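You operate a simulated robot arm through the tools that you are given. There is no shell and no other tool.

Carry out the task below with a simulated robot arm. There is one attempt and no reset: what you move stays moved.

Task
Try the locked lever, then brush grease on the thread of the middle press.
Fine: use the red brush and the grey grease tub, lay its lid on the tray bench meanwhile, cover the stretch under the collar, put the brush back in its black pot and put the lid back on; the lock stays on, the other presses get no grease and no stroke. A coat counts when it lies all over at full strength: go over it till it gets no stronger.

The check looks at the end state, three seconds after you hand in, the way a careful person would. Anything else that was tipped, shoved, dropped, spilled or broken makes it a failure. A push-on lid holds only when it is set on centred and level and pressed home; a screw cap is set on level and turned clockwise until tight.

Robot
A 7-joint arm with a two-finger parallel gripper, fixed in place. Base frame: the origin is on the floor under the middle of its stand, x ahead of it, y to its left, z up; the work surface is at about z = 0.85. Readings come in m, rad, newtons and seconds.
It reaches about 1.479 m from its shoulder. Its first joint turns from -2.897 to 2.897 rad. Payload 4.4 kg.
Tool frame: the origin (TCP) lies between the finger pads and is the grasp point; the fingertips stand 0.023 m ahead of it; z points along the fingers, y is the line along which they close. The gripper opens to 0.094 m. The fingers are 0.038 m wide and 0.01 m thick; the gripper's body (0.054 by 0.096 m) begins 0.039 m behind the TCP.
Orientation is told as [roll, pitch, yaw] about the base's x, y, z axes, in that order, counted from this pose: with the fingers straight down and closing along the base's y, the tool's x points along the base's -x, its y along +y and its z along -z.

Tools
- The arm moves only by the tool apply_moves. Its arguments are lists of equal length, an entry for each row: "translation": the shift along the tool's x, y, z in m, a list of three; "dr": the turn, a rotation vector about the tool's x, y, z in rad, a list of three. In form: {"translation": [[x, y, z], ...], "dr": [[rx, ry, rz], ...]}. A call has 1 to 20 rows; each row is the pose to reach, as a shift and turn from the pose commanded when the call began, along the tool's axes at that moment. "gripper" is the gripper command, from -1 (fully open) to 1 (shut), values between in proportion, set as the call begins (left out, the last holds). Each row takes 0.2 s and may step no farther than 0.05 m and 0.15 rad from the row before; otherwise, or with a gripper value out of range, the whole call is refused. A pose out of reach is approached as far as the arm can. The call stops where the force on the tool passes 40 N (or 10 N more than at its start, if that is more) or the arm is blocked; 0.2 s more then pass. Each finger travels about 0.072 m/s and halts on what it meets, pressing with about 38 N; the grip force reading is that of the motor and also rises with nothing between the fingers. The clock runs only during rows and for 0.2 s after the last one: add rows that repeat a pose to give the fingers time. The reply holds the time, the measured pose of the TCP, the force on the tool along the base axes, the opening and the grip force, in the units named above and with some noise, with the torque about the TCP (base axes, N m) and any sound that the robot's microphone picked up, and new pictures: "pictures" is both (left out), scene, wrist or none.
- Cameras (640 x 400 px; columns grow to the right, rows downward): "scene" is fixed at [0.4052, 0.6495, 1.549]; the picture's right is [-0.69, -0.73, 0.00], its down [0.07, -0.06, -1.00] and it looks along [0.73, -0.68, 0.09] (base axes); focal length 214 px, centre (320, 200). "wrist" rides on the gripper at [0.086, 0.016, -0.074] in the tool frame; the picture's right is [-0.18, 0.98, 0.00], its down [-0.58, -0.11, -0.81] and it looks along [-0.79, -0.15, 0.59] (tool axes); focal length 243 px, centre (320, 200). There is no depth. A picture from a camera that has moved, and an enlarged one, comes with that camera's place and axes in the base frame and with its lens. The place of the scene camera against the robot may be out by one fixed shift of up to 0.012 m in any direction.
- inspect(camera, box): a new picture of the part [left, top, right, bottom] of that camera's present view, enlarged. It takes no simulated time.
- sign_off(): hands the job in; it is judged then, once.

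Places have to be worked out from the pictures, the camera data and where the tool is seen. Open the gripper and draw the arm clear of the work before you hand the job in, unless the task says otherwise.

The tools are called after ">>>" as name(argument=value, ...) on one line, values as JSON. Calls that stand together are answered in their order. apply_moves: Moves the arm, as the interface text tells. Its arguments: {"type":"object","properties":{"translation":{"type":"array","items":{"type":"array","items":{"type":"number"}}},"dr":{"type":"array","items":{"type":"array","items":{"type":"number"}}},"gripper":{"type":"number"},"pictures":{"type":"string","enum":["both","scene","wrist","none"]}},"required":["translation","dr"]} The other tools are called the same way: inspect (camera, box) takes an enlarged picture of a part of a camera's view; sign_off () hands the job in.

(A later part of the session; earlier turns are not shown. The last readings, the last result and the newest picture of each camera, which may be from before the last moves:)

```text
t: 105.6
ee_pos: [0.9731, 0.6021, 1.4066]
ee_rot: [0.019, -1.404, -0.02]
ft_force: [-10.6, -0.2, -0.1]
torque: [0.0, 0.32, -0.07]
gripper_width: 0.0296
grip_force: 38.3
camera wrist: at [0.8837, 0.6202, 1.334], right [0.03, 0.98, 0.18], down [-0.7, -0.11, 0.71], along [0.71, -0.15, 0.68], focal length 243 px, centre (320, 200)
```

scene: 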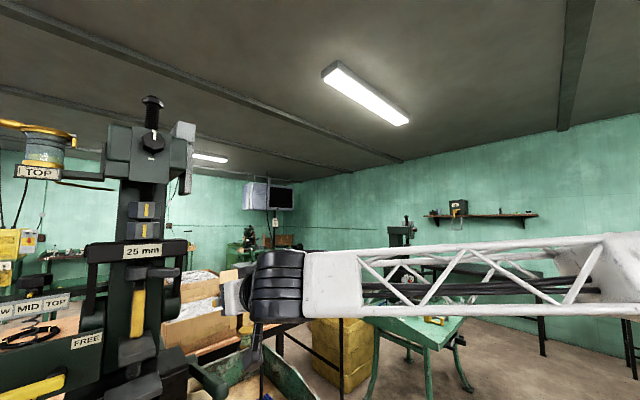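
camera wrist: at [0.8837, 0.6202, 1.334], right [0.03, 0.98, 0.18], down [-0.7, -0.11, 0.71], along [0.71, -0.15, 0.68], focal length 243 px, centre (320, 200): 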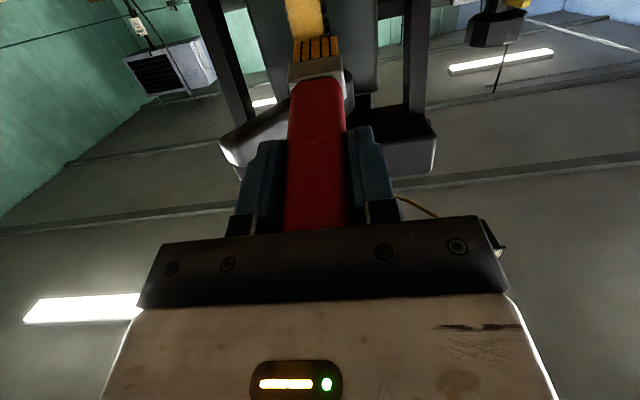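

I retract aside again to compare the coat.

>>> apply_moves(translation=[[0.0066, 0, -0.0395], [0.0133, 0, -0.0789], [0.02, -0.03, -0.1085], [0.02, -0.07, -0.118], [0.02, -0.11, -0.118], [0.02, -0.14, -0.118]], dr=[[0, 0, 0], [0, 0, 0], [0, 0, 0], [0, 0.1, 0], [0, 0.2, 0], [0, 0.3, 0]], pictures="wrist")

>>> inspect(camera="scene", box=[120, 270, 160, 345])

>>> inspect(camera="scene", box=[120, 300, 180, 360])

>>> inspect(camera="wrist", box=[380, 0, 480, 100])

```text
t: 107.0
ee_pos: [0.8535, 0.4637, 1.4039]
ee_rot: [0.006, -1.102, -0.004]
ft_force: [0.2, -1.5, -0.1]
torque: [0.03, -0.02, 0.0]
gripper_width: 0.0294
grip_force: 38.4
camera wrist: at [0.7468, 0.4796, 1.3608], right [0.08, 0.98, 0.17], down [-0.46, -0.11, 0.88], along [0.89, -0.15, 0.44], focal length 243 px, centre (320, 200)
```

wrist: 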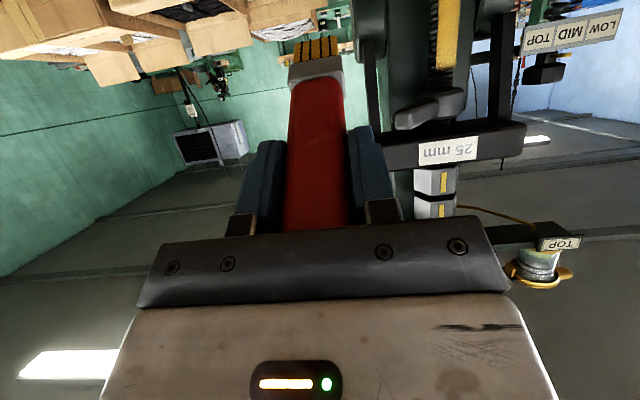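

```text
5.33 times, centred on (140, 308) of scene
camera zoom: at [0.4052, 0.6495, 1.549], right [-0.69, -0.73, 0.0], down [0.07, -0.06, -1.0], along [0.73, -0.68, 0.09], focal length 1144 px, centre (1280, -373)
```

zoom: 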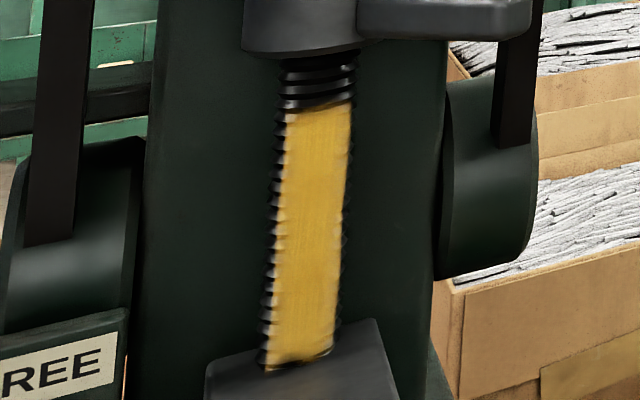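

```text
6.67 times, centred on (150, 330) of scene
camera zoom: at [0.4052, 0.6495, 1.549], right [-0.69, -0.73, 0.0], down [0.07, -0.06, -1.0], along [0.73, -0.68, 0.09], focal length 1430 px, centre (1453, -667)
```

zoom: 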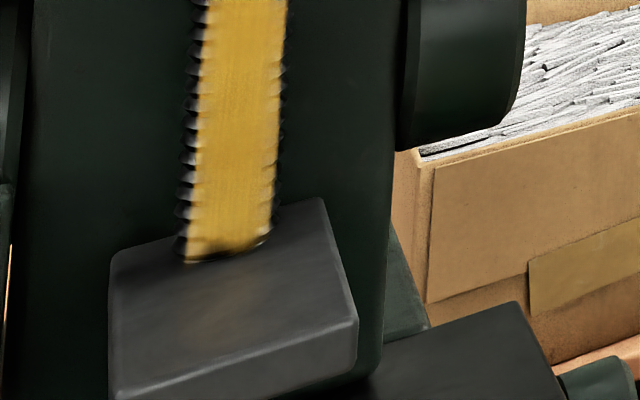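

```text
4.00 times, centred on (430, 50) of wrist
camera zoom: at [0.7468, 0.4796, 1.3608], right [0.08, 0.98, 0.17], down [-0.46, -0.11, 0.88], along [0.89, -0.15, 0.44], focal length 970 px, centre (-120, 800)
```

zoom: 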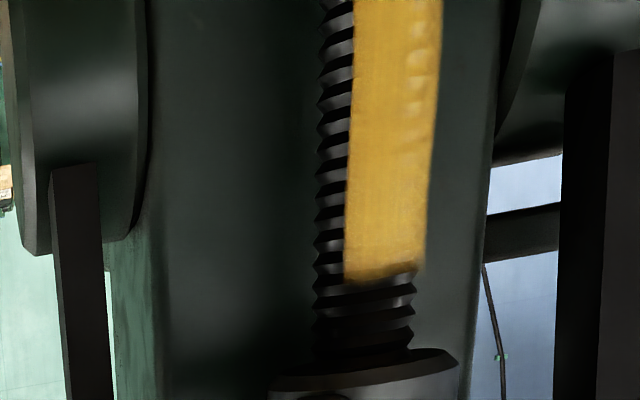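

The colour did not change between passes, and geometrically the coat is a flat strip (~25 mm wide, ±12.5 mm about the front) fully covered. I tilt the camera to look down on the lower end near the plate.

>>> apply_moves(translation=[[0, 0, 0], [0, 0, 0], [0, 0, 0], [0, 0, 0]], dr=[[0, 0.13, 0], [0, 0.26, 0], [0, 0.39, 0], [0, 0.52, 0]], pictures="wrist")

>>> inspect(camera="wrist", box=[390, 50, 490, 150])

>>> inspect(camera="wrist", box=[410, 65, 460, 115])

```text
t: 108.0
ee_pos: [0.8529, 0.4637, 1.4055]
ee_rot: [0.003, -0.582, -0.001]
ft_force: [0.1, -0.8, -0.5]
torque: [0.03, 0.02, 0.0]
gripper_width: 0.0295
grip_force: 38.1
camera wrist: at [0.739, 0.4798, 1.4198], right [0.15, 0.98, 0.1], down [0.04, -0.11, 0.99], along [0.99, -0.15, -0.06], focal length 243 px, centre (320, 200)
```

wrist: 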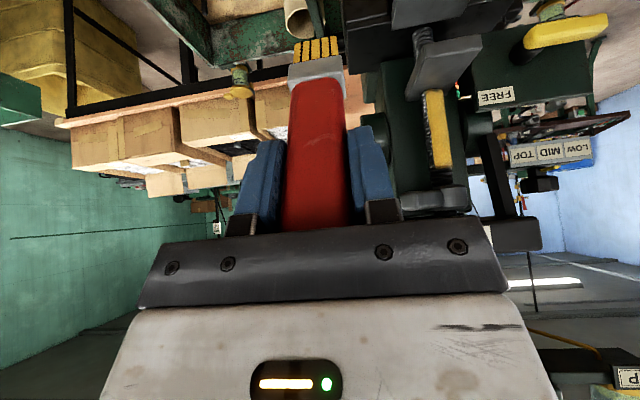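

```text
4.00 times, centred on (440, 100) of wrist
camera zoom: at [0.739, 0.4798, 1.4198], right [0.15, 0.98, 0.1], down [0.04, -0.11, 0.99], along [0.99, -0.15, -0.06], focal length 970 px, centre (-160, 600)
```

zoom: 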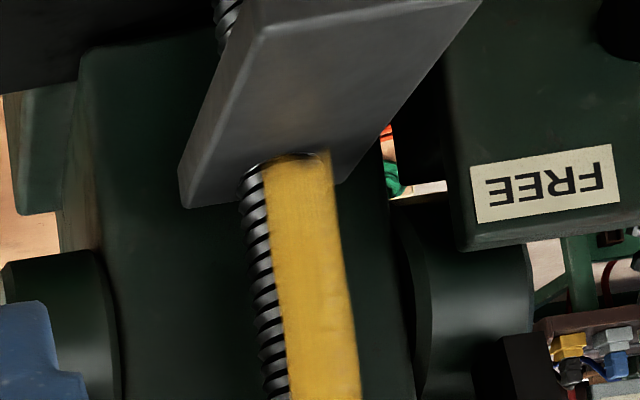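

```text
8.00 times, centred on (435, 90) of wrist
camera zoom: at [0.739, 0.4798, 1.4198], right [0.15, 0.98, 0.1], down [0.04, -0.11, 0.99], along [0.99, -0.15, -0.06], focal length 1941 px, centre (-600, 1080)
```

zoom: 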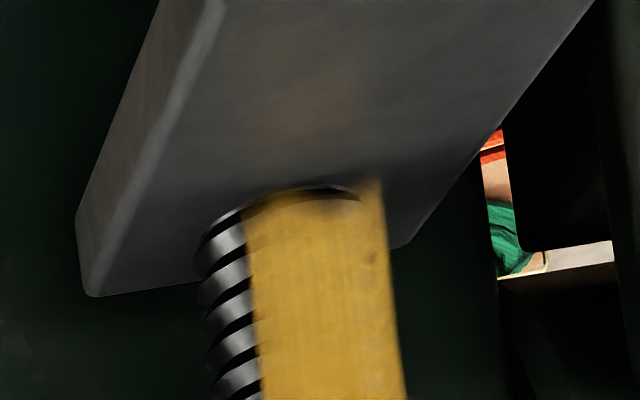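

The lowest few millimetres by the plate look slightly weaker. I return for repeated short strokes there, brush tilted about 10° down.

>>> apply_moves(translation=[[0, 0.023, 0], [0, 0.046, 0], [0, 0.069, 0], [0, 0.092, 0], [0, 0.115, 0], [0, 0.137, 0]], dr=[[0, -0.137, 0], [0, -0.274, 0], [0, -0.411, 0], [0, -0.548, 0], [0, -0.685, 0], [0, -0.822, 0]], pictures="none")

>>> apply_moves(translation=[[0.0394, 0, 0.0067], [0.0788, 0, 0.0134], [0.0722, 0, 0.0528], [0.0655, 0, 0.0922], [0.0615, 0, 0.1165]], dr=[[0, 0, 0], [0, 0, 0], [0, 0, 0], [0, 0, 0], [0, 0, 0]], pictures="wrist")

```text
t: 109.4
ee_pos: [0.8524, 0.6007, 1.4064]
ee_rot: [0.022, -1.406, -0.024]
ft_force: [0.5, 0.8, 0.4]
torque: [0.04, 0.06, 0.02]
gripper_width: 0.0294
grip_force: 37.8
```

```text
t: 110.6
ee_pos: [0.9596, 0.6008, 1.3255]
ee_rot: [0.019, -1.405, -0.014]
ft_force: [0.5, -0.6, -0.2]
torque: [0.03, 0.06, 0.04]
gripper_width: 0.0294
grip_force: 38.3
camera wrist: at [0.8695, 0.6173, 1.252], right [0.03, 0.98, 0.18], down [-0.7, -0.11, 0.71], along [0.71, -0.15, 0.68], focal length 243 px, centre (320, 200)
```

wrist: 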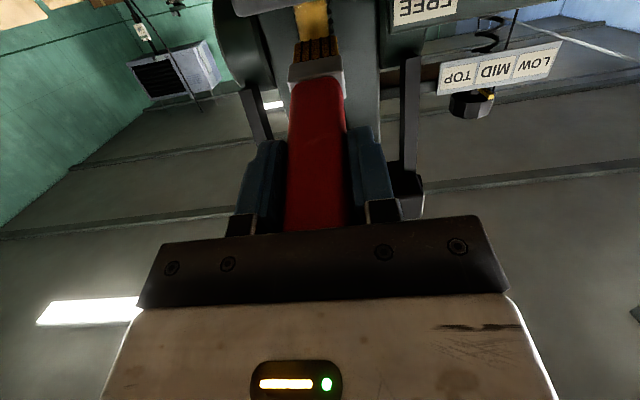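

Forward to light contact.

>>> apply_moves(translation=[[-0.001, 0, 0.0059], [-0.0017, 0, 0.0099], [-0.0021, 0, 0.0123]], dr=[[0, 0, 0], [0, 0, 0], [0, 0, 0]], pictures="none")

```text
t: 111.4
ee_pos: [0.9714, 0.6027, 1.3255]
ee_rot: [0.016, -1.404, -0.017]
ft_force: [-0.3, 0.6, -0.9]
torque: [-0.01, 0.05, 0.04]
gripper_width: 0.0294
grip_force: 38.0
```

Pressing 1.8 mm further, I make repeated short strokes over the lower part.

>>> apply_moves(translation=[[-0.0003, -0.002, 0.0018], [0.0056, -0.002, 0.0028], [0.0115, -0.002, 0.0038], [0.0174, -0.002, 0.0048], [0.0219, -0.002, 0.0056], [0.0155, -0.002, 0.0045], [0.0076, -0.002, 0.0031], [-0.0003, -0.002, 0.0018], [0.0056, -0.002, 0.0028], [0.0115, -0.002, 0.0038], [0.0174, -0.002, 0.0048], [0.0219, -0.002, 0.0056], [0.0155, -0.002, 0.0045], [0.0076, -0.002, 0.0031], [0.0115, -0.002, 0.0038], [0.0174, -0.002, 0.0048], [0.0219, -0.002, 0.0056]], dr=[[0, 0, 0], [0, 0, 0], [0, 0, 0], [0, 0, 0], [0, 0, 0], [0, 0, 0], [0, 0, 0], [0, 0, 0], [0, 0, 0], [0, 0, 0], [0, 0, 0], [0, 0, 0], [0, 0, 0], [0, 0, 0], [0, 0, 0], [0, 0, 0], [0, 0, 0]], pictures="wrist")

>>> inspect(camera="wrist", box=[240, 0, 400, 120])

```text
t: 115.0
ee_pos: [0.9719, 0.5986, 1.3032]
ee_rot: [0.015, -1.405, -0.016]
ft_force: [-5.4, -0.5, 0.2]
torque: [0.02, 0.03, 0.03]
gripper_width: 0.0295
grip_force: 38.1
camera wrist: at [0.8835, 0.6156, 1.2298], right [0.03, 0.98, 0.18], down [-0.7, -0.11, 0.71], along [0.71, -0.15, 0.68], focal length 243 px, centre (320, 200)
```

wrist: 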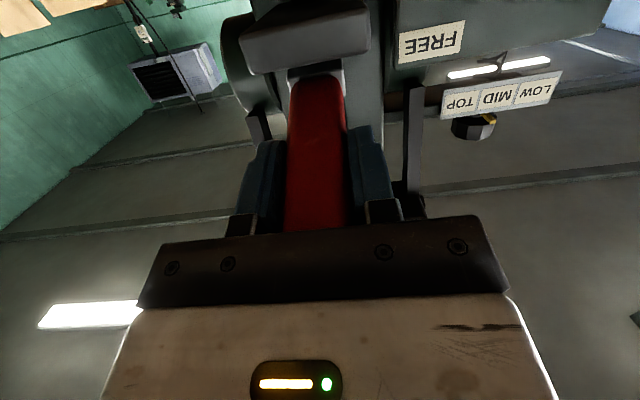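

```text
3.33 times, centred on (320, 60) of wrist
camera zoom: at [0.8835, 0.6156, 1.2298], right [0.03, 0.98, 0.18], down [-0.7, -0.11, 0.71], along [0.71, -0.15, 0.68], focal length 809 px, centre (320, 667)
```

zoom: 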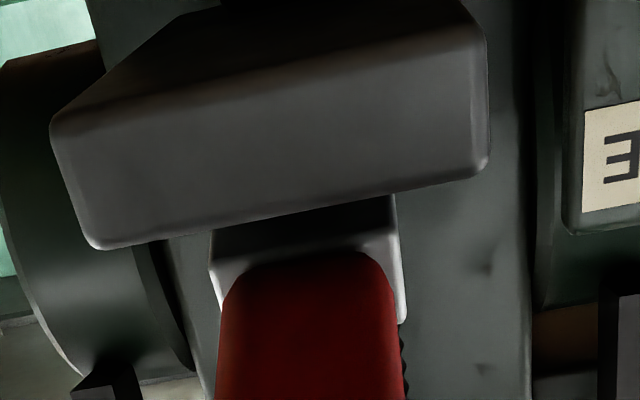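

The plate now hides the bristles, force is light. I do more short strokes at the bottom with small side offsets, then come up along the whole length.

>>> apply_moves(translation=[[-0.0059, 0.004, 0.0002], [-0.0118, 0.004, -0.0007], [-0.0059, 0.004, 0.0002], [0.0, 0.004, 0.0007], [0.0, -0.004, 0.0007], [-0.0059, -0.004, 0.0002], [-0.0118, -0.004, -0.0007], [-0.0059, -0.004, 0.0002], [0.0, 0.0, 0.0007], [-0.0108, 0, -0.0011], [-0.0217, 0, -0.0029], [-0.0326, 0, -0.0048], [-0.0434, 0, -0.0066], [-0.0543, 0, -0.0084], [-0.0651, 0, -0.0102], [-0.076, 0, -0.0121], [-0.0868, 0, -0.0139], [-0.0977, 0, -0.0158]], dr=[[0, 0, 0], [0, 0, 0], [0, 0, 0], [0, 0, 0], [0, 0, 0], [0, 0, 0], [0, 0, 0], [0, 0, 0], [0, 0, 0], [0, 0, 0], [0, 0, 0], [0, 0, 0], [0, 0, 0], [0, 0, 0], [0, 0, 0], [0, 0, 0], [0, 0, 0], [0, 0, 0]], pictures="wrist")

```text
t: 118.8
ee_pos: [0.9721, 0.5987, 1.401]
ee_rot: [0.014, -1.406, -0.013]
ft_force: [-3.4, 0.3, -0.2]
torque: [-0.01, 0.12, -0.05]
gripper_width: 0.0295
grip_force: 37.9
camera wrist: at [0.8843, 0.6151, 1.3288], right [0.03, 0.98, 0.18], down [-0.7, -0.11, 0.71], along [0.71, -0.15, 0.68], focal length 243 px, centre (320, 200)
```

wrist: 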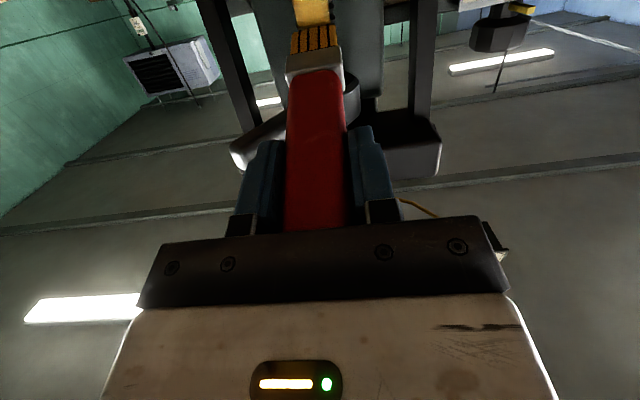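

The brush has tilted a few degrees in the grip (tip a bit lower). I retract aside and inspect the coat again.

>>> apply_moves(translation=[[0.0066, 0, -0.0395], [0.0133, 0, -0.0789], [0.02, -0.03, -0.1085], [0.02, -0.07, -0.118], [0.02, -0.11, -0.118], [0.02, -0.137, -0.118]], dr=[[0, 0, 0], [0, 0.13, 0], [0, 0.27, 0], [0, 0.41, 0], [0, 0.55, 0], [0, 0.69, 0]], pictures="wrist")

>>> inspect(camera="wrist", box=[390, 40, 490, 140])

>>> inspect(camera="scene", box=[120, 270, 160, 345])

>>> inspect(camera="wrist", box=[230, 0, 410, 150])

```text
t: 120.2
ee_pos: [0.8536, 0.4623, 1.4013]
ee_rot: [0.002, -0.713, -0.003]
ft_force: [0.3, 0.0, -0.4]
torque: [0.0, -0.01, -0.02]
gripper_width: 0.0293
grip_force: 37.6
camera wrist: at [0.7383, 0.4782, 1.4013], right [0.14, 0.98, 0.12], down [-0.09, -0.11, 0.99], along [0.99, -0.15, 0.07], focal length 243 px, centre (320, 200)
```

wrist: 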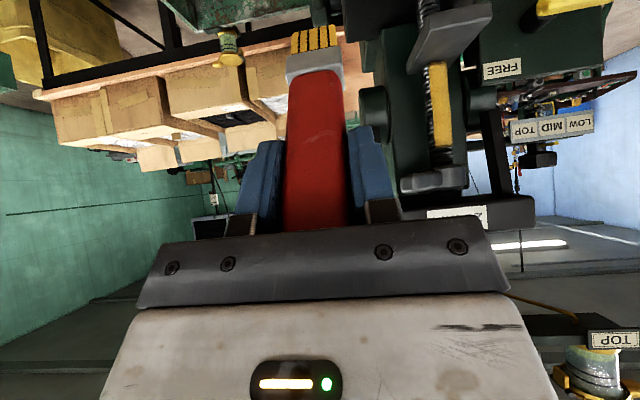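

```text
4.00 times, centred on (440, 90) of wrist
camera zoom: at [0.7383, 0.4782, 1.4013], right [0.14, 0.98, 0.12], down [-0.09, -0.11, 0.99], along [0.99, -0.15, 0.07], focal length 970 px, centre (-160, 640)
```

zoom: 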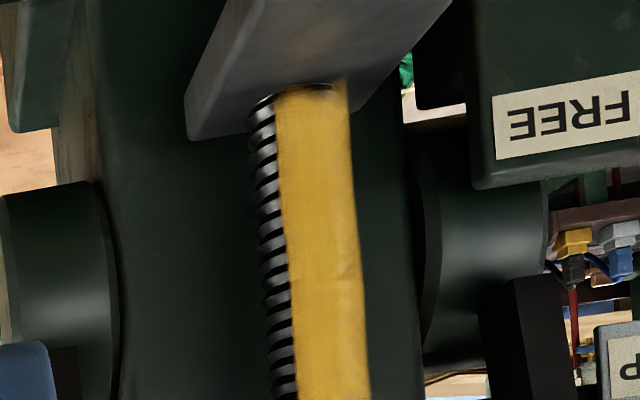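

```text
5.33 times, centred on (140, 308) of scene
camera zoom: at [0.4052, 0.6495, 1.549], right [-0.69, -0.73, 0.0], down [0.07, -0.06, -1.0], along [0.73, -0.68, 0.09], focal length 1144 px, centre (1280, -373)
```

zoom: 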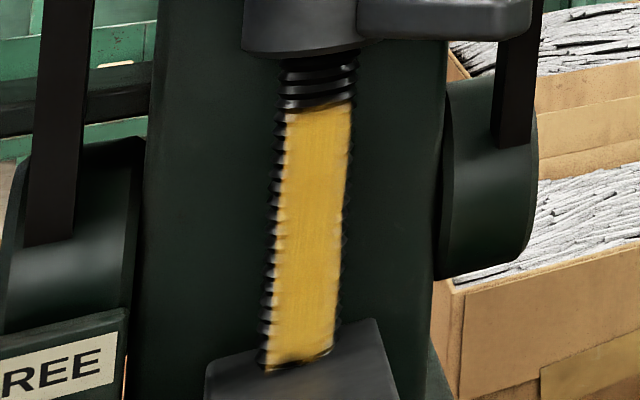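

```text
2.67 times, centred on (320, 75) of wrist
camera zoom: at [0.7383, 0.4782, 1.4013], right [0.14, 0.98, 0.12], down [-0.09, -0.11, 0.99], along [0.99, -0.15, 0.07], focal length 647 px, centre (320, 533)
```

zoom: 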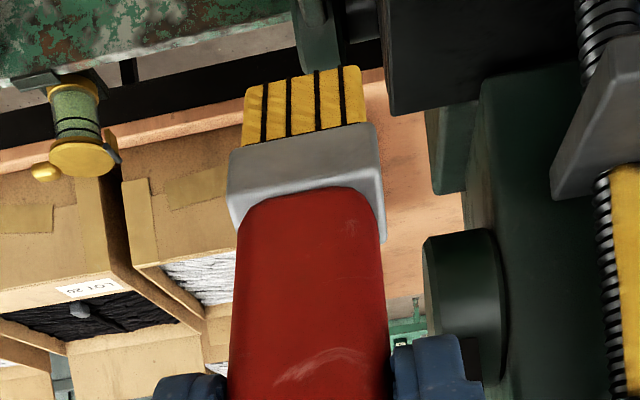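

The coat is unchanged — it gets no stronger. Now the brush goes back: it is tilted ~5° in my grip (tip 1.5 cm toward the robot when pointing down), so I'll compensate with the tool's pitch. First I swing it upright above the pot.

>>> apply_moves(translation=[[0, 0.0395, 0], [0, 0.079, 0], [0, 0.1185, 0], [0, 0.158, 0], [0, 0.1975, 0], [0, 0.237, 0]], dr=[[0, 0.105, 0], [0, 0.21, 0], [0, 0.315, 0], [0, 0.42, 0], [0, 0.525, 0], [0, 0.629, 0]], pictures="wrist")

```text
t: 121.6
ee_pos: [0.8539, 0.7005, 1.4002]
ee_rot: [0.003, -0.083, 0.001]
ft_force: [0.6, 0.0, -1.1]
torque: [-0.04, 0.0, -0.03]
gripper_width: 0.0296
grip_force: 38.0
camera wrist: at [0.7606, 0.7156, 1.4672], right [0.18, 0.98, 0.02], down [0.51, -0.11, 0.85], along [0.84, -0.15, -0.52], focal length 243 px, centre (320, 200)
```

wrist: 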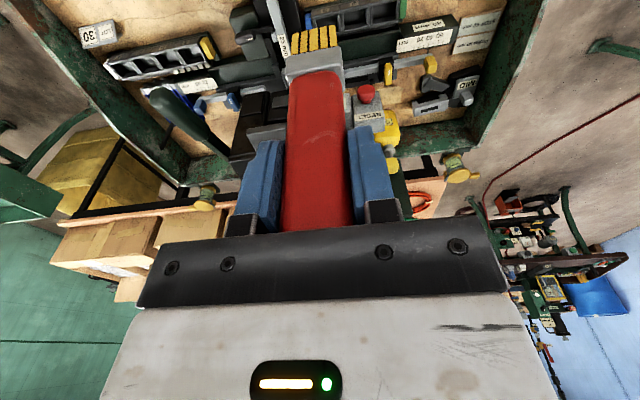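

Now down to z≈1.16 over the pot.

>>> apply_moves(translation=[[0.0075, -0.0003, 0.0395], [0.015, -0.0005, 0.079], [0.0225, -0.0008, 0.1186], [0.03, -0.001, 0.1581], [0.0375, -0.0013, 0.1976], [0.045, -0.0015, 0.2371]], dr=[[0, 0, 0], [0, 0, 0], [0, 0, 0], [0, 0, 0], [0, 0, 0], [0, 0, 0]], pictures="wrist")

>>> inspect(camera="wrist", box=[220, 0, 420, 150])

```text
t: 123.0
ee_pos: [0.8295, 0.6993, 1.1617]
ee_rot: [0.004, -0.088, 0.0]
ft_force: [0.6, -0.8, 0.6]
torque: [0.0, 0.01, 0.01]
gripper_width: 0.0294
grip_force: 38.0
camera wrist: at [0.735, 0.7148, 1.2288], right [0.18, 0.98, 0.02], down [0.51, -0.11, 0.85], along [0.84, -0.15, -0.52], focal length 243 px, centre (320, 200)
```

wrist: 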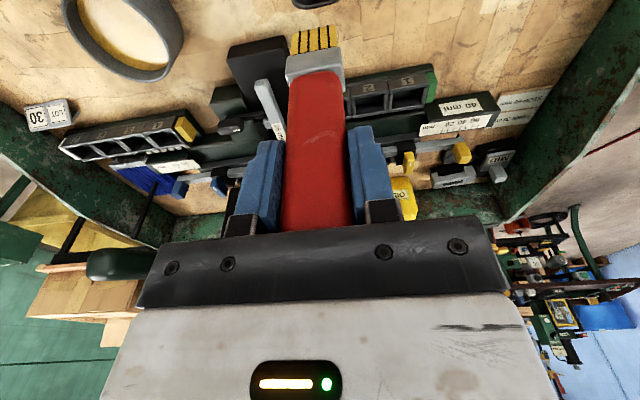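

```text
2.67 times, centred on (320, 75) of wrist
camera zoom: at [0.735, 0.7148, 1.2288], right [0.18, 0.98, 0.02], down [0.51, -0.11, 0.85], along [0.84, -0.15, -0.52], focal length 647 px, centre (320, 533)
```

zoom: 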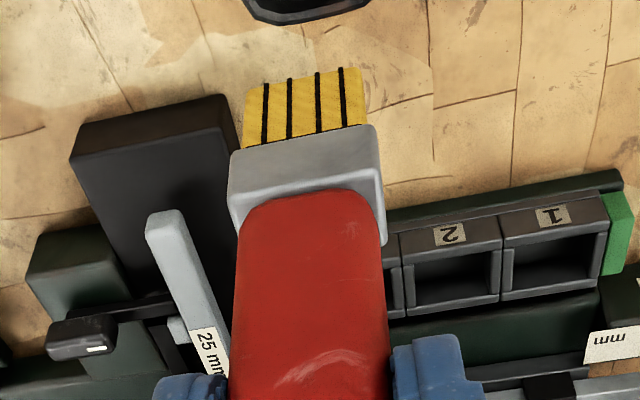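

I descend to bring the bristles just above the pot's mouth and check.

>>> apply_moves(translation=[[0.0033, 0, 0.0399], [0.0066, 0, 0.0797]], dr=[[0, 0, 0], [0, 0, 0]], pictures="wrist")

>>> inspect(camera="wrist", box=[220, 0, 420, 150])

```text
t: 123.6
ee_pos: [0.8278, 0.6984, 1.0832]
ee_rot: [0.003, -0.086, 0.001]
ft_force: [0.4, -0.1, -0.3]
torque: [0.0, 0.01, -0.02]
gripper_width: 0.0295
grip_force: 38.1
camera wrist: at [0.7346, 0.7151, 1.1498], right [0.18, 0.98, 0.02], down [0.51, -0.11, 0.85], along [0.84, -0.15, -0.52], focal length 243 px, centre (320, 200)
```

wrist: 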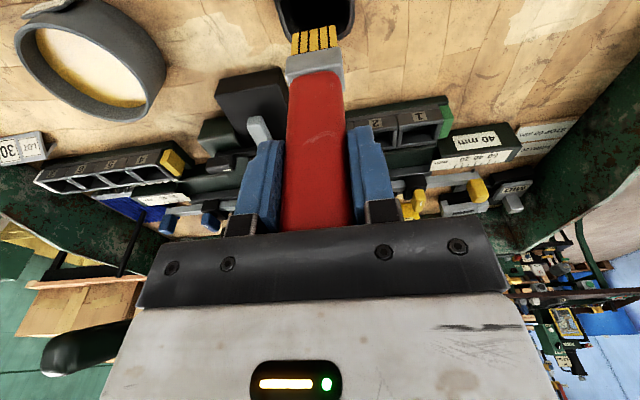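

```text
2.67 times, centred on (320, 75) of wrist
camera zoom: at [0.7346, 0.7151, 1.1498], right [0.18, 0.98, 0.02], down [0.51, -0.11, 0.85], along [0.84, -0.15, -0.52], focal length 647 px, centre (320, 533)
```

zoom: 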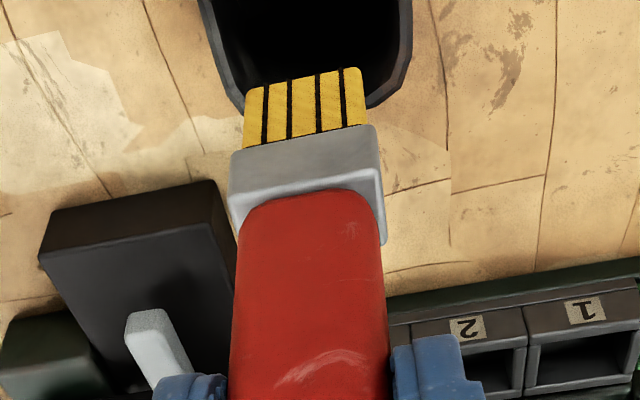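

Laterally centred over the pot mouth. I go down further in stages.

>>> apply_moves(translation=[[0.0017, 0, 0.02], [0.0033, 0, 0.0399]], dr=[[0, 0, 0], [0, 0, 0]], pictures="wrist")

>>> inspect(camera="wrist", box=[220, 0, 420, 150])

```text
t: 124.2
ee_pos: [0.8292, 0.6981, 1.0419]
ee_rot: [0.004, -0.087, -0.002]
ft_force: [1.0, 0.1, -0.8]
torque: [0.02, 0.02, -0.02]
gripper_width: 0.0292
grip_force: 37.7
camera wrist: at [0.735, 0.7153, 1.1091], right [0.18, 0.98, 0.02], down [0.51, -0.11, 0.85], along [0.84, -0.15, -0.52], focal length 243 px, centre (320, 200)
```

wrist: 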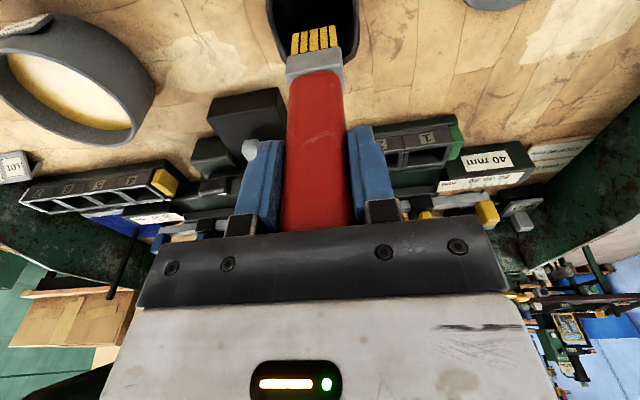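

```text
2.67 times, centred on (320, 75) of wrist
camera zoom: at [0.735, 0.7153, 1.1091], right [0.18, 0.98, 0.02], down [0.51, -0.11, 0.85], along [0.84, -0.15, -0.52], focal length 647 px, centre (320, 533)
```

zoom: 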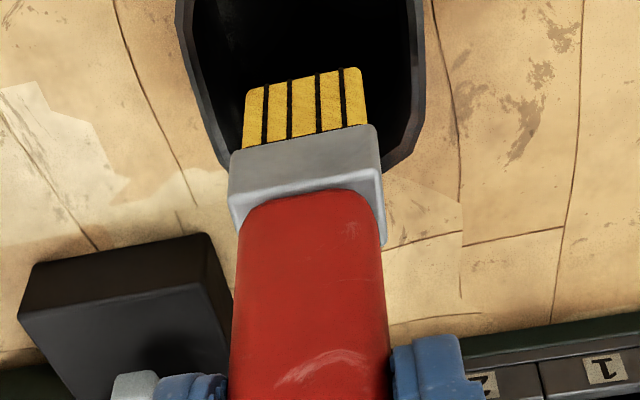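

The bristles are entering the mouth. I continue down slowly with force checks.

>>> apply_moves(translation=[[0.0008, 0, 0.01], [0.0017, 0, 0.02], [0.0025, 0, 0.03]], dr=[[0, 0, 0], [0, 0, 0], [0, 0, 0]], pictures="wrist")

>>> inspect(camera="wrist", box=[220, 0, 420, 150])

```text
t: 125.0
ee_pos: [0.8304, 0.699, 1.0102]
ee_rot: [0.003, -0.086, -0.001]
ft_force: [-0.4, 0.7, -0.4]
torque: [-0.05, 0.0, 0.0]
gripper_width: 0.0296
grip_force: 37.7
camera wrist: at [0.7354, 0.7151, 1.0779], right [0.18, 0.98, 0.02], down [0.51, -0.11, 0.85], along [0.84, -0.15, -0.52], focal length 243 px, centre (320, 200)
```

wrist: 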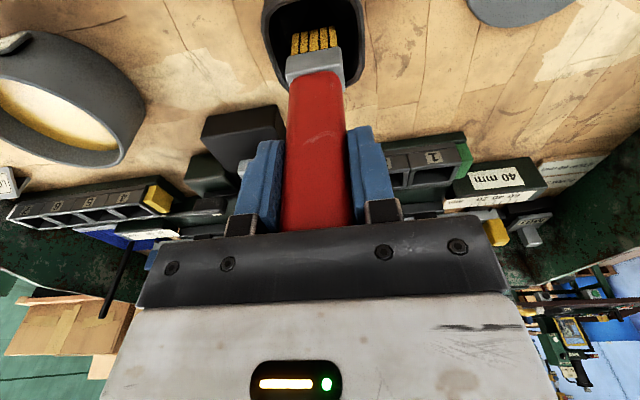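

```text
2.67 times, centred on (320, 75) of wrist
camera zoom: at [0.7354, 0.7151, 1.0779], right [0.18, 0.98, 0.02], down [0.51, -0.11, 0.85], along [0.84, -0.15, -0.52], focal length 647 px, centre (320, 533)
```

zoom: 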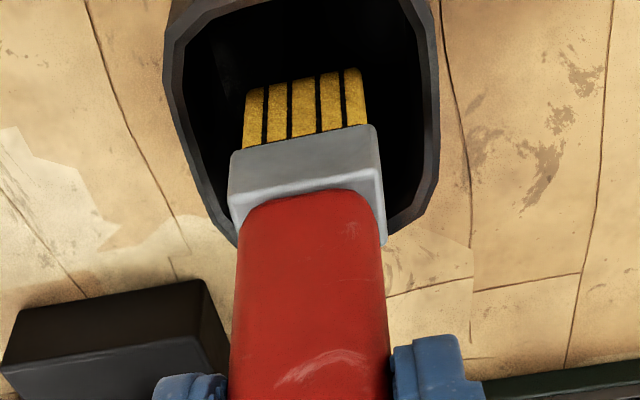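

Well inside the pot and centred. Down further to near the bottom.

>>> apply_moves(translation=[[0.0008, 0, 0.01], [0.0017, 0, 0.02], [0.0021, 0, 0.026], [0.0024, 0, 0.029]], dr=[[0, 0, 0], [0, 0, 0], [0, 0, 0], [0, 0, 0]], pictures="wrist")

>>> inspect(camera="wrist", box=[220, 0, 420, 150])

```text
t: 126.0
ee_pos: [0.8295, 0.6984, 0.9825]
ee_rot: [0.003, -0.086, 0.001]
ft_force: [-1.0, 0.6, -0.8]
torque: [0.04, -0.02, 0.02]
gripper_width: 0.0294
grip_force: 38.3
camera wrist: at [0.7357, 0.7147, 1.0493], right [0.18, 0.98, 0.02], down [0.51, -0.11, 0.85], along [0.84, -0.15, -0.52], focal length 243 px, centre (320, 200)
```

wrist: 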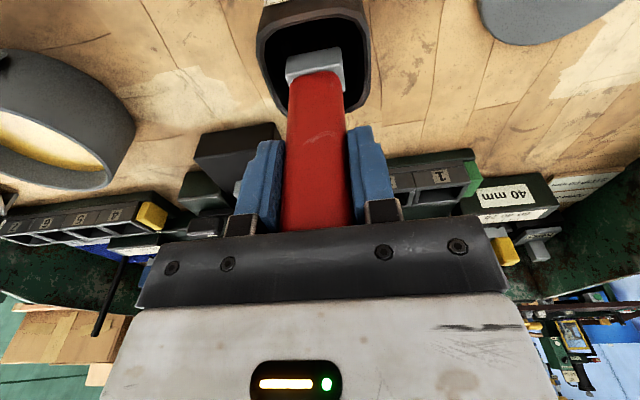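

```text
2.67 times, centred on (320, 75) of wrist
camera zoom: at [0.7357, 0.7147, 1.0493], right [0.18, 0.98, 0.02], down [0.51, -0.11, 0.85], along [0.84, -0.15, -0.52], focal length 647 px, centre (320, 533)
```

zoom: 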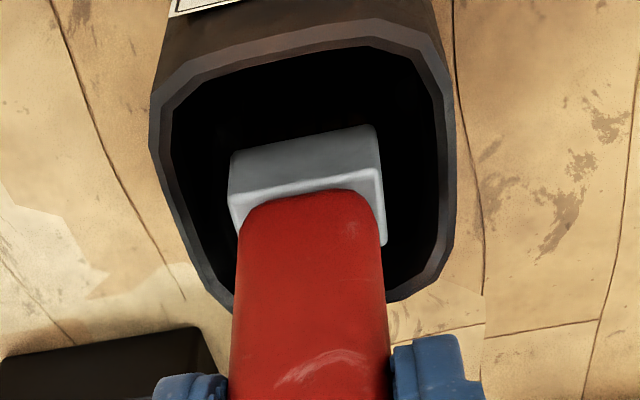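

Few millimetres left. I lower in 2 mm steps until the bottom is felt.

>>> apply_moves(translation=[[0.0002, 0, 0.002], [0.0003, 0, 0.004], [0.0005, 0, 0.006], [0.0006, 0, 0.0075]], dr=[[0, 0, 0], [0, 0, 0], [0, 0, 0], [0, 0, 0]], pictures="none")

```text
t: 127.0
ee_pos: [0.8307, 0.6989, 0.9746]
ee_rot: [0.002, -0.088, 0.0]
ft_force: [0.3, -1.1, 0.1]
torque: [-0.09, -0.02, -0.01]
gripper_width: 0.0293
grip_force: 37.5
```

>>> apply_moves(translation=[[0.0002, 0, 0.002], [0.0003, 0, 0.004]], dr=[[0, 0, 0], [0, 0, 0]], pictures="wrist")

```text
t: 127.6
ee_pos: [0.8303, 0.6989, 0.9744]
ee_rot: [0.004, -0.09, 0.0]
ft_force: [-6.1, -2.0, 31.6]
torque: [-0.34, 0.85, 0.0]
gripper_width: 0.0297
grip_force: 38.2
camera wrist: at [0.7359, 0.715, 1.0416], right [0.18, 0.98, 0.02], down [0.51, -0.11, 0.85], along [0.84, -0.15, -0.52], focal length 243 px, centre (320, 200)
```

wrist: 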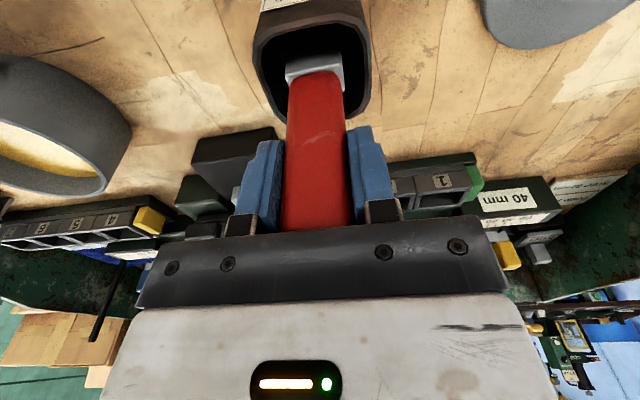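

The pot's bottom is felt (32 N). I unload by raising 2.5 mm, then open the fingers.

>>> apply_moves(translation=[[-0.0001, 0, -0.0015], [-0.0002, 0, -0.0028], [-0.0002, 0, -0.0028]], dr=[[0, 0, 0], [0, 0, 0], [0, 0, 0]], pictures="none")

>>> apply_moves(translation=[[0, 0, 0], [0, 0, 0], [0, 0, 0], [0, 0, 0]], dr=[[0, 0, 0], [0, 0, 0], [0, 0, 0], [0, 0, 0]], gripper=-0.4, pictures="wrist")

>>> inspect(camera="wrist", box=[220, 0, 420, 240])

```text
t: 128.4
ee_pos: [0.8303, 0.7, 0.9747]
ee_rot: [0.003, -0.086, 0.0]
ft_force: [5.9, 4.2, 25.8]
torque: [0.23, -0.71, -0.01]
gripper_width: 0.0296
grip_force: 38.3
```

```text
t: 129.4
ee_pos: [0.8292, 0.6965, 0.9736]
ee_rot: [0.003, -0.087, 0.0]
ft_force: [-2.5, -0.1, 23.1]
torque: [-0.04, 0.31, 0.0]
gripper_width: 0.0656
grip_force: 0.1
camera wrist: at [0.7355, 0.7145, 1.0413], right [0.18, 0.98, 0.02], down [0.51, -0.11, 0.85], along [0.84, -0.15, -0.52], focal length 243 px, centre (320, 200)
```

wrist: 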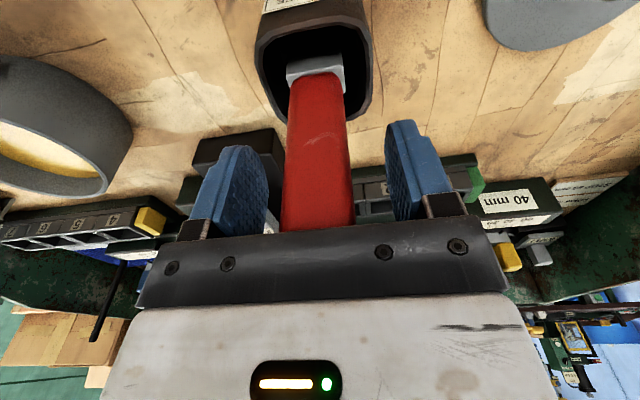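

```text
1.67 times, centred on (320, 120) of wrist
camera zoom: at [0.7355, 0.7145, 1.0413], right [0.18, 0.98, 0.02], down [0.51, -0.11, 0.85], along [0.84, -0.15, -0.52], focal length 404 px, centre (320, 333)
```

zoom: 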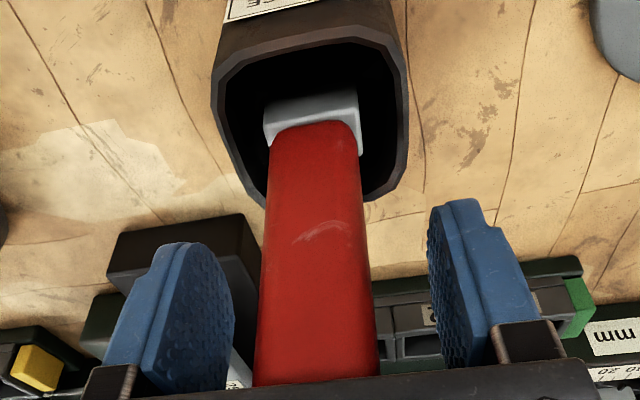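

The remaining push is the handle's end against the palm. I rise straight up slowly and watch that the brush stays.

>>> apply_moves(translation=[[-0.0004, 0, -0.005], [-0.0012, 0, -0.015], [-0.0025, 0, -0.03], [-0.0041, 0, -0.05]], dr=[[0, 0, 0], [0, 0, 0], [0, 0, 0], [0, 0, 0]], pictures="wrist")

>>> inspect(camera="wrist", box=[220, 0, 420, 240])

```text
t: 130.4
ee_pos: [0.8278, 0.696, 1.0228]
ee_rot: [0.002, -0.084, -0.002]
ft_force: [-0.9, 0.1, 0.0]
torque: [0.01, -0.02, -0.01]
gripper_width: 0.0657
grip_force: 0.1
camera wrist: at [0.7354, 0.7138, 1.0901], right [0.18, 0.98, 0.02], down [0.51, -0.11, 0.85], along [0.84, -0.15, -0.52], focal length 243 px, centre (320, 200)
```

wrist: 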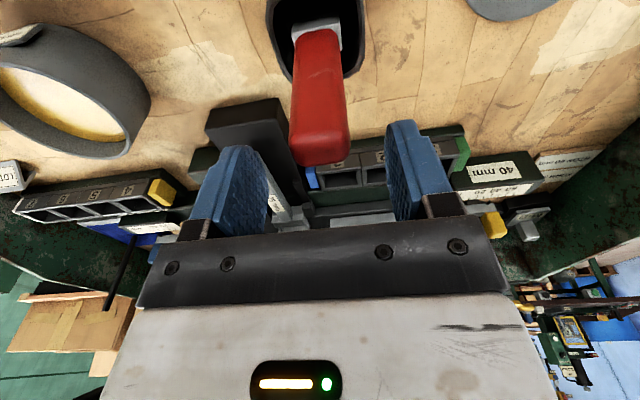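

```text
1.67 times, centred on (320, 120) of wrist
camera zoom: at [0.7354, 0.7138, 1.0901], right [0.18, 0.98, 0.02], down [0.51, -0.11, 0.85], along [0.84, -0.15, -0.52], focal length 404 px, centre (320, 333)
```

zoom: 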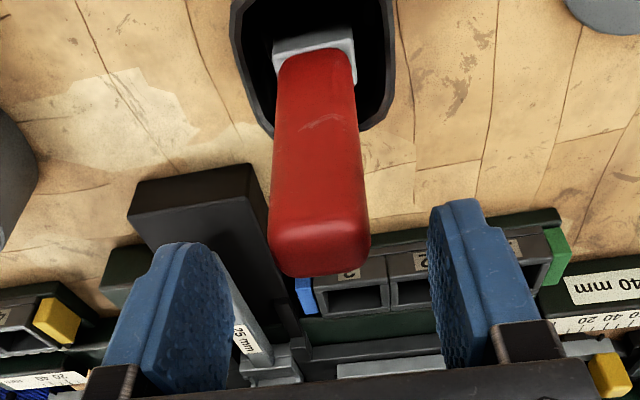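

The brush stands upright in its black pot. I rise, straighten the tool and go over to the lid.

>>> apply_moves(translation=[[-0.0038, 0, -0.0432], [-0.0075, 0, -0.0864], [-0.011, 0, -0.1295], [-0.0042, 0.0417, -0.1301], [0.0027, 0.0834, -0.1307], [0.0095, 0.1251, -0.1313], [0.0164, 0.1668, -0.1319]], dr=[[0, 0, 0], [0, 0, 0], [0, 0, 0], [0, 0.021, 0], [0, 0.0425, 0], [0, 0.064, 0], [0, 0.0845, 0]], gripper=-0.1, pictures="wrist")

>>> inspect(camera="wrist", box=[200, 0, 440, 160])

```text
t: 132.0
ee_pos: [0.8011, 0.8639, 1.1551]
ee_rot: [0.004, -0.001, 0.0]
ft_force: [0.2, -0.5, 1.5]
torque: [0.01, 0.01, 0.01]
gripper_width: 0.0517
grip_force: 0.1
camera wrist: at [0.7145, 0.8801, 1.23], right [0.18, 0.98, 0.0], down [0.58, -0.11, 0.81], along [0.79, -0.15, -0.59], focal length 243 px, centre (320, 200)
```

wrist: 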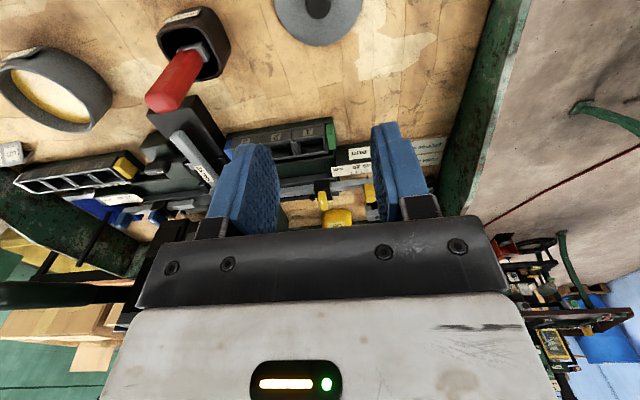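

```text
2.50 times, centred on (320, 80) of wrist
camera zoom: at [0.7145, 0.8801, 1.23], right [0.18, 0.98, 0.0], down [0.58, -0.11, 0.81], along [0.79, -0.15, -0.59], focal length 606 px, centre (320, 500)
```

zoom: 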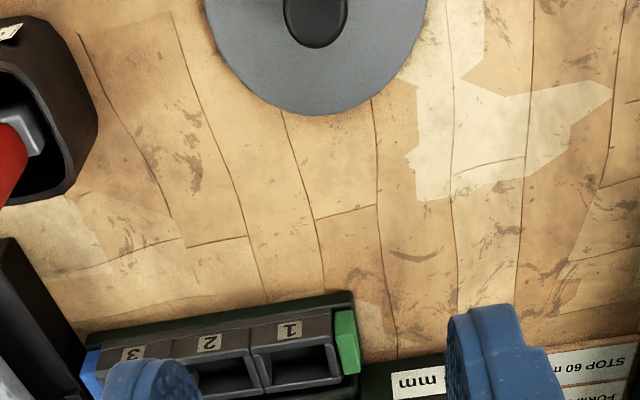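

I go down over the lid's knob, correcting the tiny roll, to z≈0.93.

>>> apply_moves(translation=[[0.0, 0, 0.045], [0.0, 0, 0.09], [0.0004, -0.0005, 0.135], [0.0006, -0.001, 0.18], [0.0006, -0.001, 0.225]], dr=[[0.003, 0, 0], [0.003, 0, 0], [0.003, 0, 0], [0.003, 0, 0], [0.003, 0, 0]], pictures="wrist")

>>> inspect(camera="wrist", box=[220, 40, 420, 240])

```text
t: 133.2
ee_pos: [0.8016, 0.8653, 0.9313]
ee_rot: [0.003, -0.003, -0.001]
ft_force: [-0.4, 0.2, 0.8]
torque: [0.0, -0.02, 0.02]
gripper_width: 0.0518
grip_force: 0.1
camera wrist: at [0.7142, 0.8811, 1.0054], right [0.18, 0.98, 0.0], down [0.58, -0.11, 0.81], along [0.79, -0.15, -0.59], focal length 243 px, centre (320, 200)
```

wrist: 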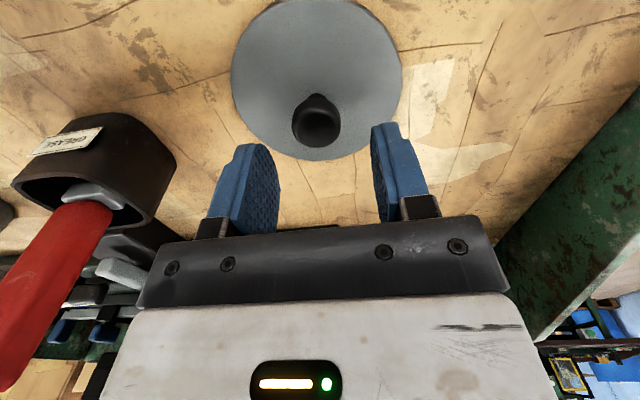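

```text
2.00 times, centred on (320, 140) of wrist
camera zoom: at [0.7142, 0.8811, 1.0054], right [0.18, 0.98, 0.0], down [0.58, -0.11, 0.81], along [0.79, -0.15, -0.59], focal length 485 px, centre (320, 320)
```

zoom: 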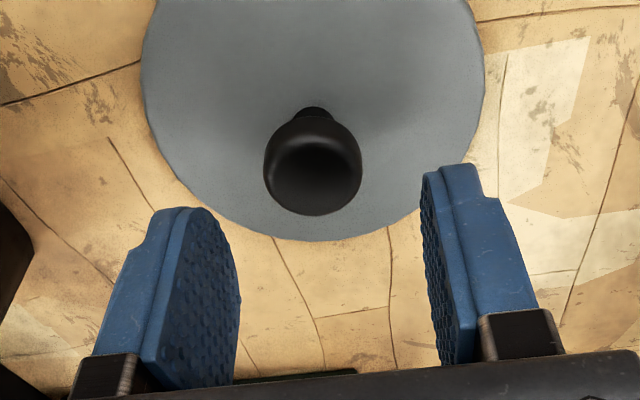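

Knob is in nearly the same relative place as before; I shift 1.5 mm and descend to the earlier grip height (z≈0.891) and close.

>>> apply_moves(translation=[[0.0015, -0.001, 0.02], [0.0015, -0.001, 0.036], [0.0015, -0.001, 0.0405]], dr=[[0.002, 0, 0], [0.002, 0, 0], [0.002, 0, 0]], pictures="wrist")

>>> inspect(camera="wrist", box=[220, 60, 420, 240])

```text
t: 134.0
ee_pos: [0.8004, 0.8624, 0.8872]
ee_rot: [-0.002, -0.003, 0.0]
ft_force: [-0.8, -0.2, -0.3]
torque: [-0.01, -0.02, 0.04]
gripper_width: 0.0522
grip_force: 0.0
camera wrist: at [0.7126, 0.8794, 0.9628], right [0.18, 0.98, 0.0], down [0.58, -0.11, 0.81], along [0.79, -0.15, -0.59], focal length 243 px, centre (320, 200)
```

wrist: 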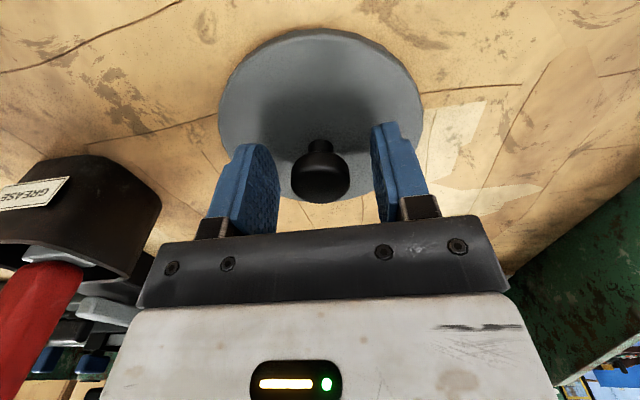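

```text
2.22 times, centred on (320, 150) of wrist
camera zoom: at [0.7126, 0.8794, 0.9628], right [0.18, 0.98, 0.0], down [0.58, -0.11, 0.81], along [0.79, -0.15, -0.59], focal length 539 px, centre (320, 311)
```

zoom: 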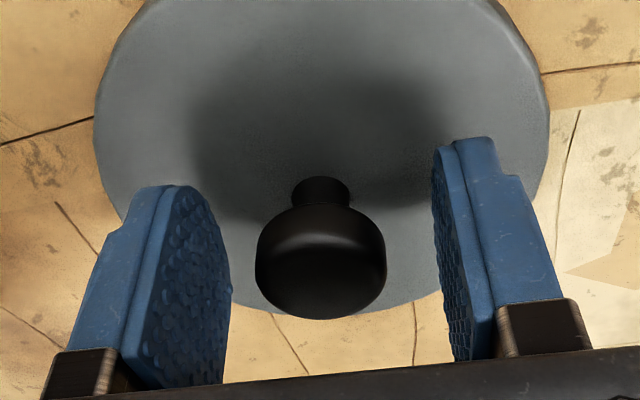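

The hand is about 2–3 mm lower than in the first grip; I raise 2 mm and close.

>>> apply_moves(translation=[[0, 0, -0.0025], [0, 0, -0.0025]], dr=[[0, 0, 0], [0, 0, 0]], pictures="none")

>>> apply_moves(translation=[[0, 0, 0], [0, 0, 0], [0, 0, 0], [0, 0, 0]], dr=[[0, 0, 0], [0, 0, 0], [0, 0, 0], [0, 0, 0]], gripper=1, pictures="wrist")

>>> inspect(camera="wrist", box=[220, 60, 420, 240])

```text
t: 134.6
ee_pos: [0.7995, 0.8631, 0.8915]
ee_rot: [-0.001, -0.002, 0.001]
ft_force: [0.0, 0.1, 0.7]
torque: [-0.05, 0.01, 0.0]
gripper_width: 0.0517
grip_force: 0.1
```

```text
t: 135.6
ee_pos: [0.7992, 0.8621, 0.8916]
ee_rot: [-0.002, -0.002, 0.002]
ft_force: [-0.3, 0.9, -0.2]
torque: [-0.01, 0.01, -0.01]
gripper_width: 0.0282
grip_force: 38.1
camera wrist: at [0.7125, 0.8797, 0.966], right [0.18, 0.98, 0.0], down [0.58, -0.11, 0.81], along [0.79, -0.15, -0.59], focal length 243 px, centre (320, 200)
```

wrist: 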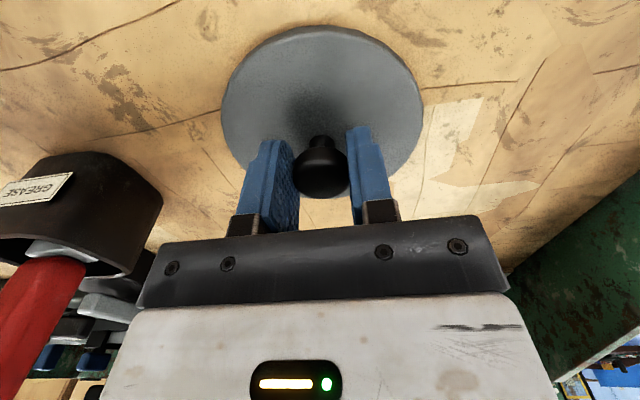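

```text
2.22 times, centred on (320, 150) of wrist
camera zoom: at [0.7125, 0.8797, 0.966], right [0.18, 0.98, 0.0], down [0.58, -0.11, 0.81], along [0.79, -0.15, -0.59], focal length 539 px, centre (320, 311)
```

zoom: 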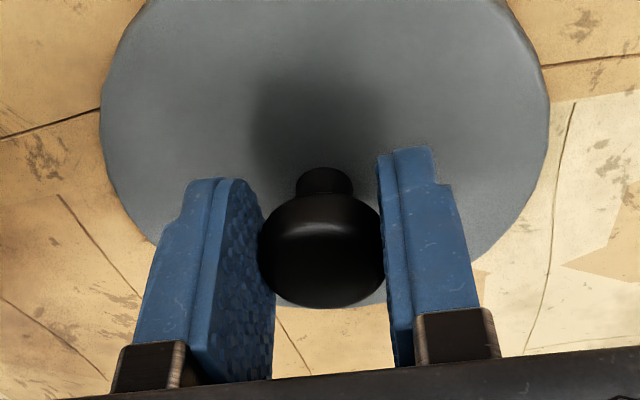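

The grip matches the first one. I lift the lid, carry it back over the tub and stop above for a check.

>>> apply_moves(translation=[[0, 0, -0.03], [0, 0, -0.075], [0, 0, -0.12], [0, 0, -0.165], [0, 0, -0.21], [-0.0035, -0.04, -0.21], [-0.007, -0.08, -0.21], [-0.0105, -0.12, -0.21], [-0.014, -0.16, -0.21], [-0.0175, -0.2, -0.21], [-0.021, -0.24, -0.21], [-0.0245, -0.28, -0.21], [-0.028, -0.32, -0.21], [-0.0315, -0.36, -0.21], [-0.0355, -0.4, -0.21]], dr=[[0, 0, 0], [0, 0, 0], [0, 0, 0], [0, 0, 0], [0, 0, 0], [0, 0, 0], [0, 0, 0], [0, 0, 0], [0, 0, 0], [0, 0, 0], [0, 0, 0], [0, 0, 0], [0, 0, 0], [0, 0, 0], [0, 0, 0]], pictures="wrist")

```text
t: 138.8
ee_pos: [0.8342, 0.4649, 1.1013]
ee_rot: [-0.002, -0.003, 0.0]
ft_force: [-0.3, -0.5, -0.8]
torque: [0.02, 0.02, 0.0]
gripper_width: 0.0281
grip_force: 38.3
camera wrist: at [0.7467, 0.4807, 1.1761], right [0.18, 0.98, 0.0], down [0.58, -0.11, 0.81], along [0.79, -0.15, -0.59], focal length 243 px, centre (320, 200)
```

wrist: 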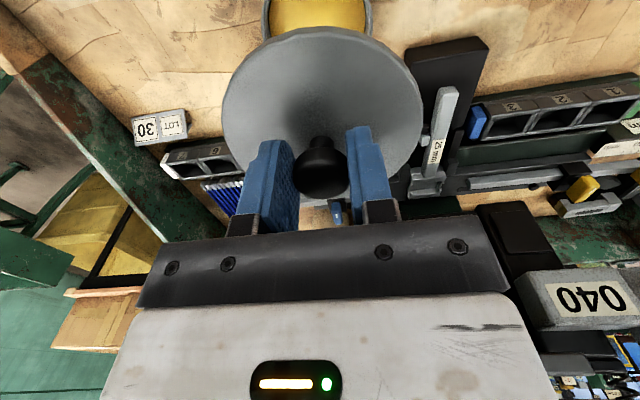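

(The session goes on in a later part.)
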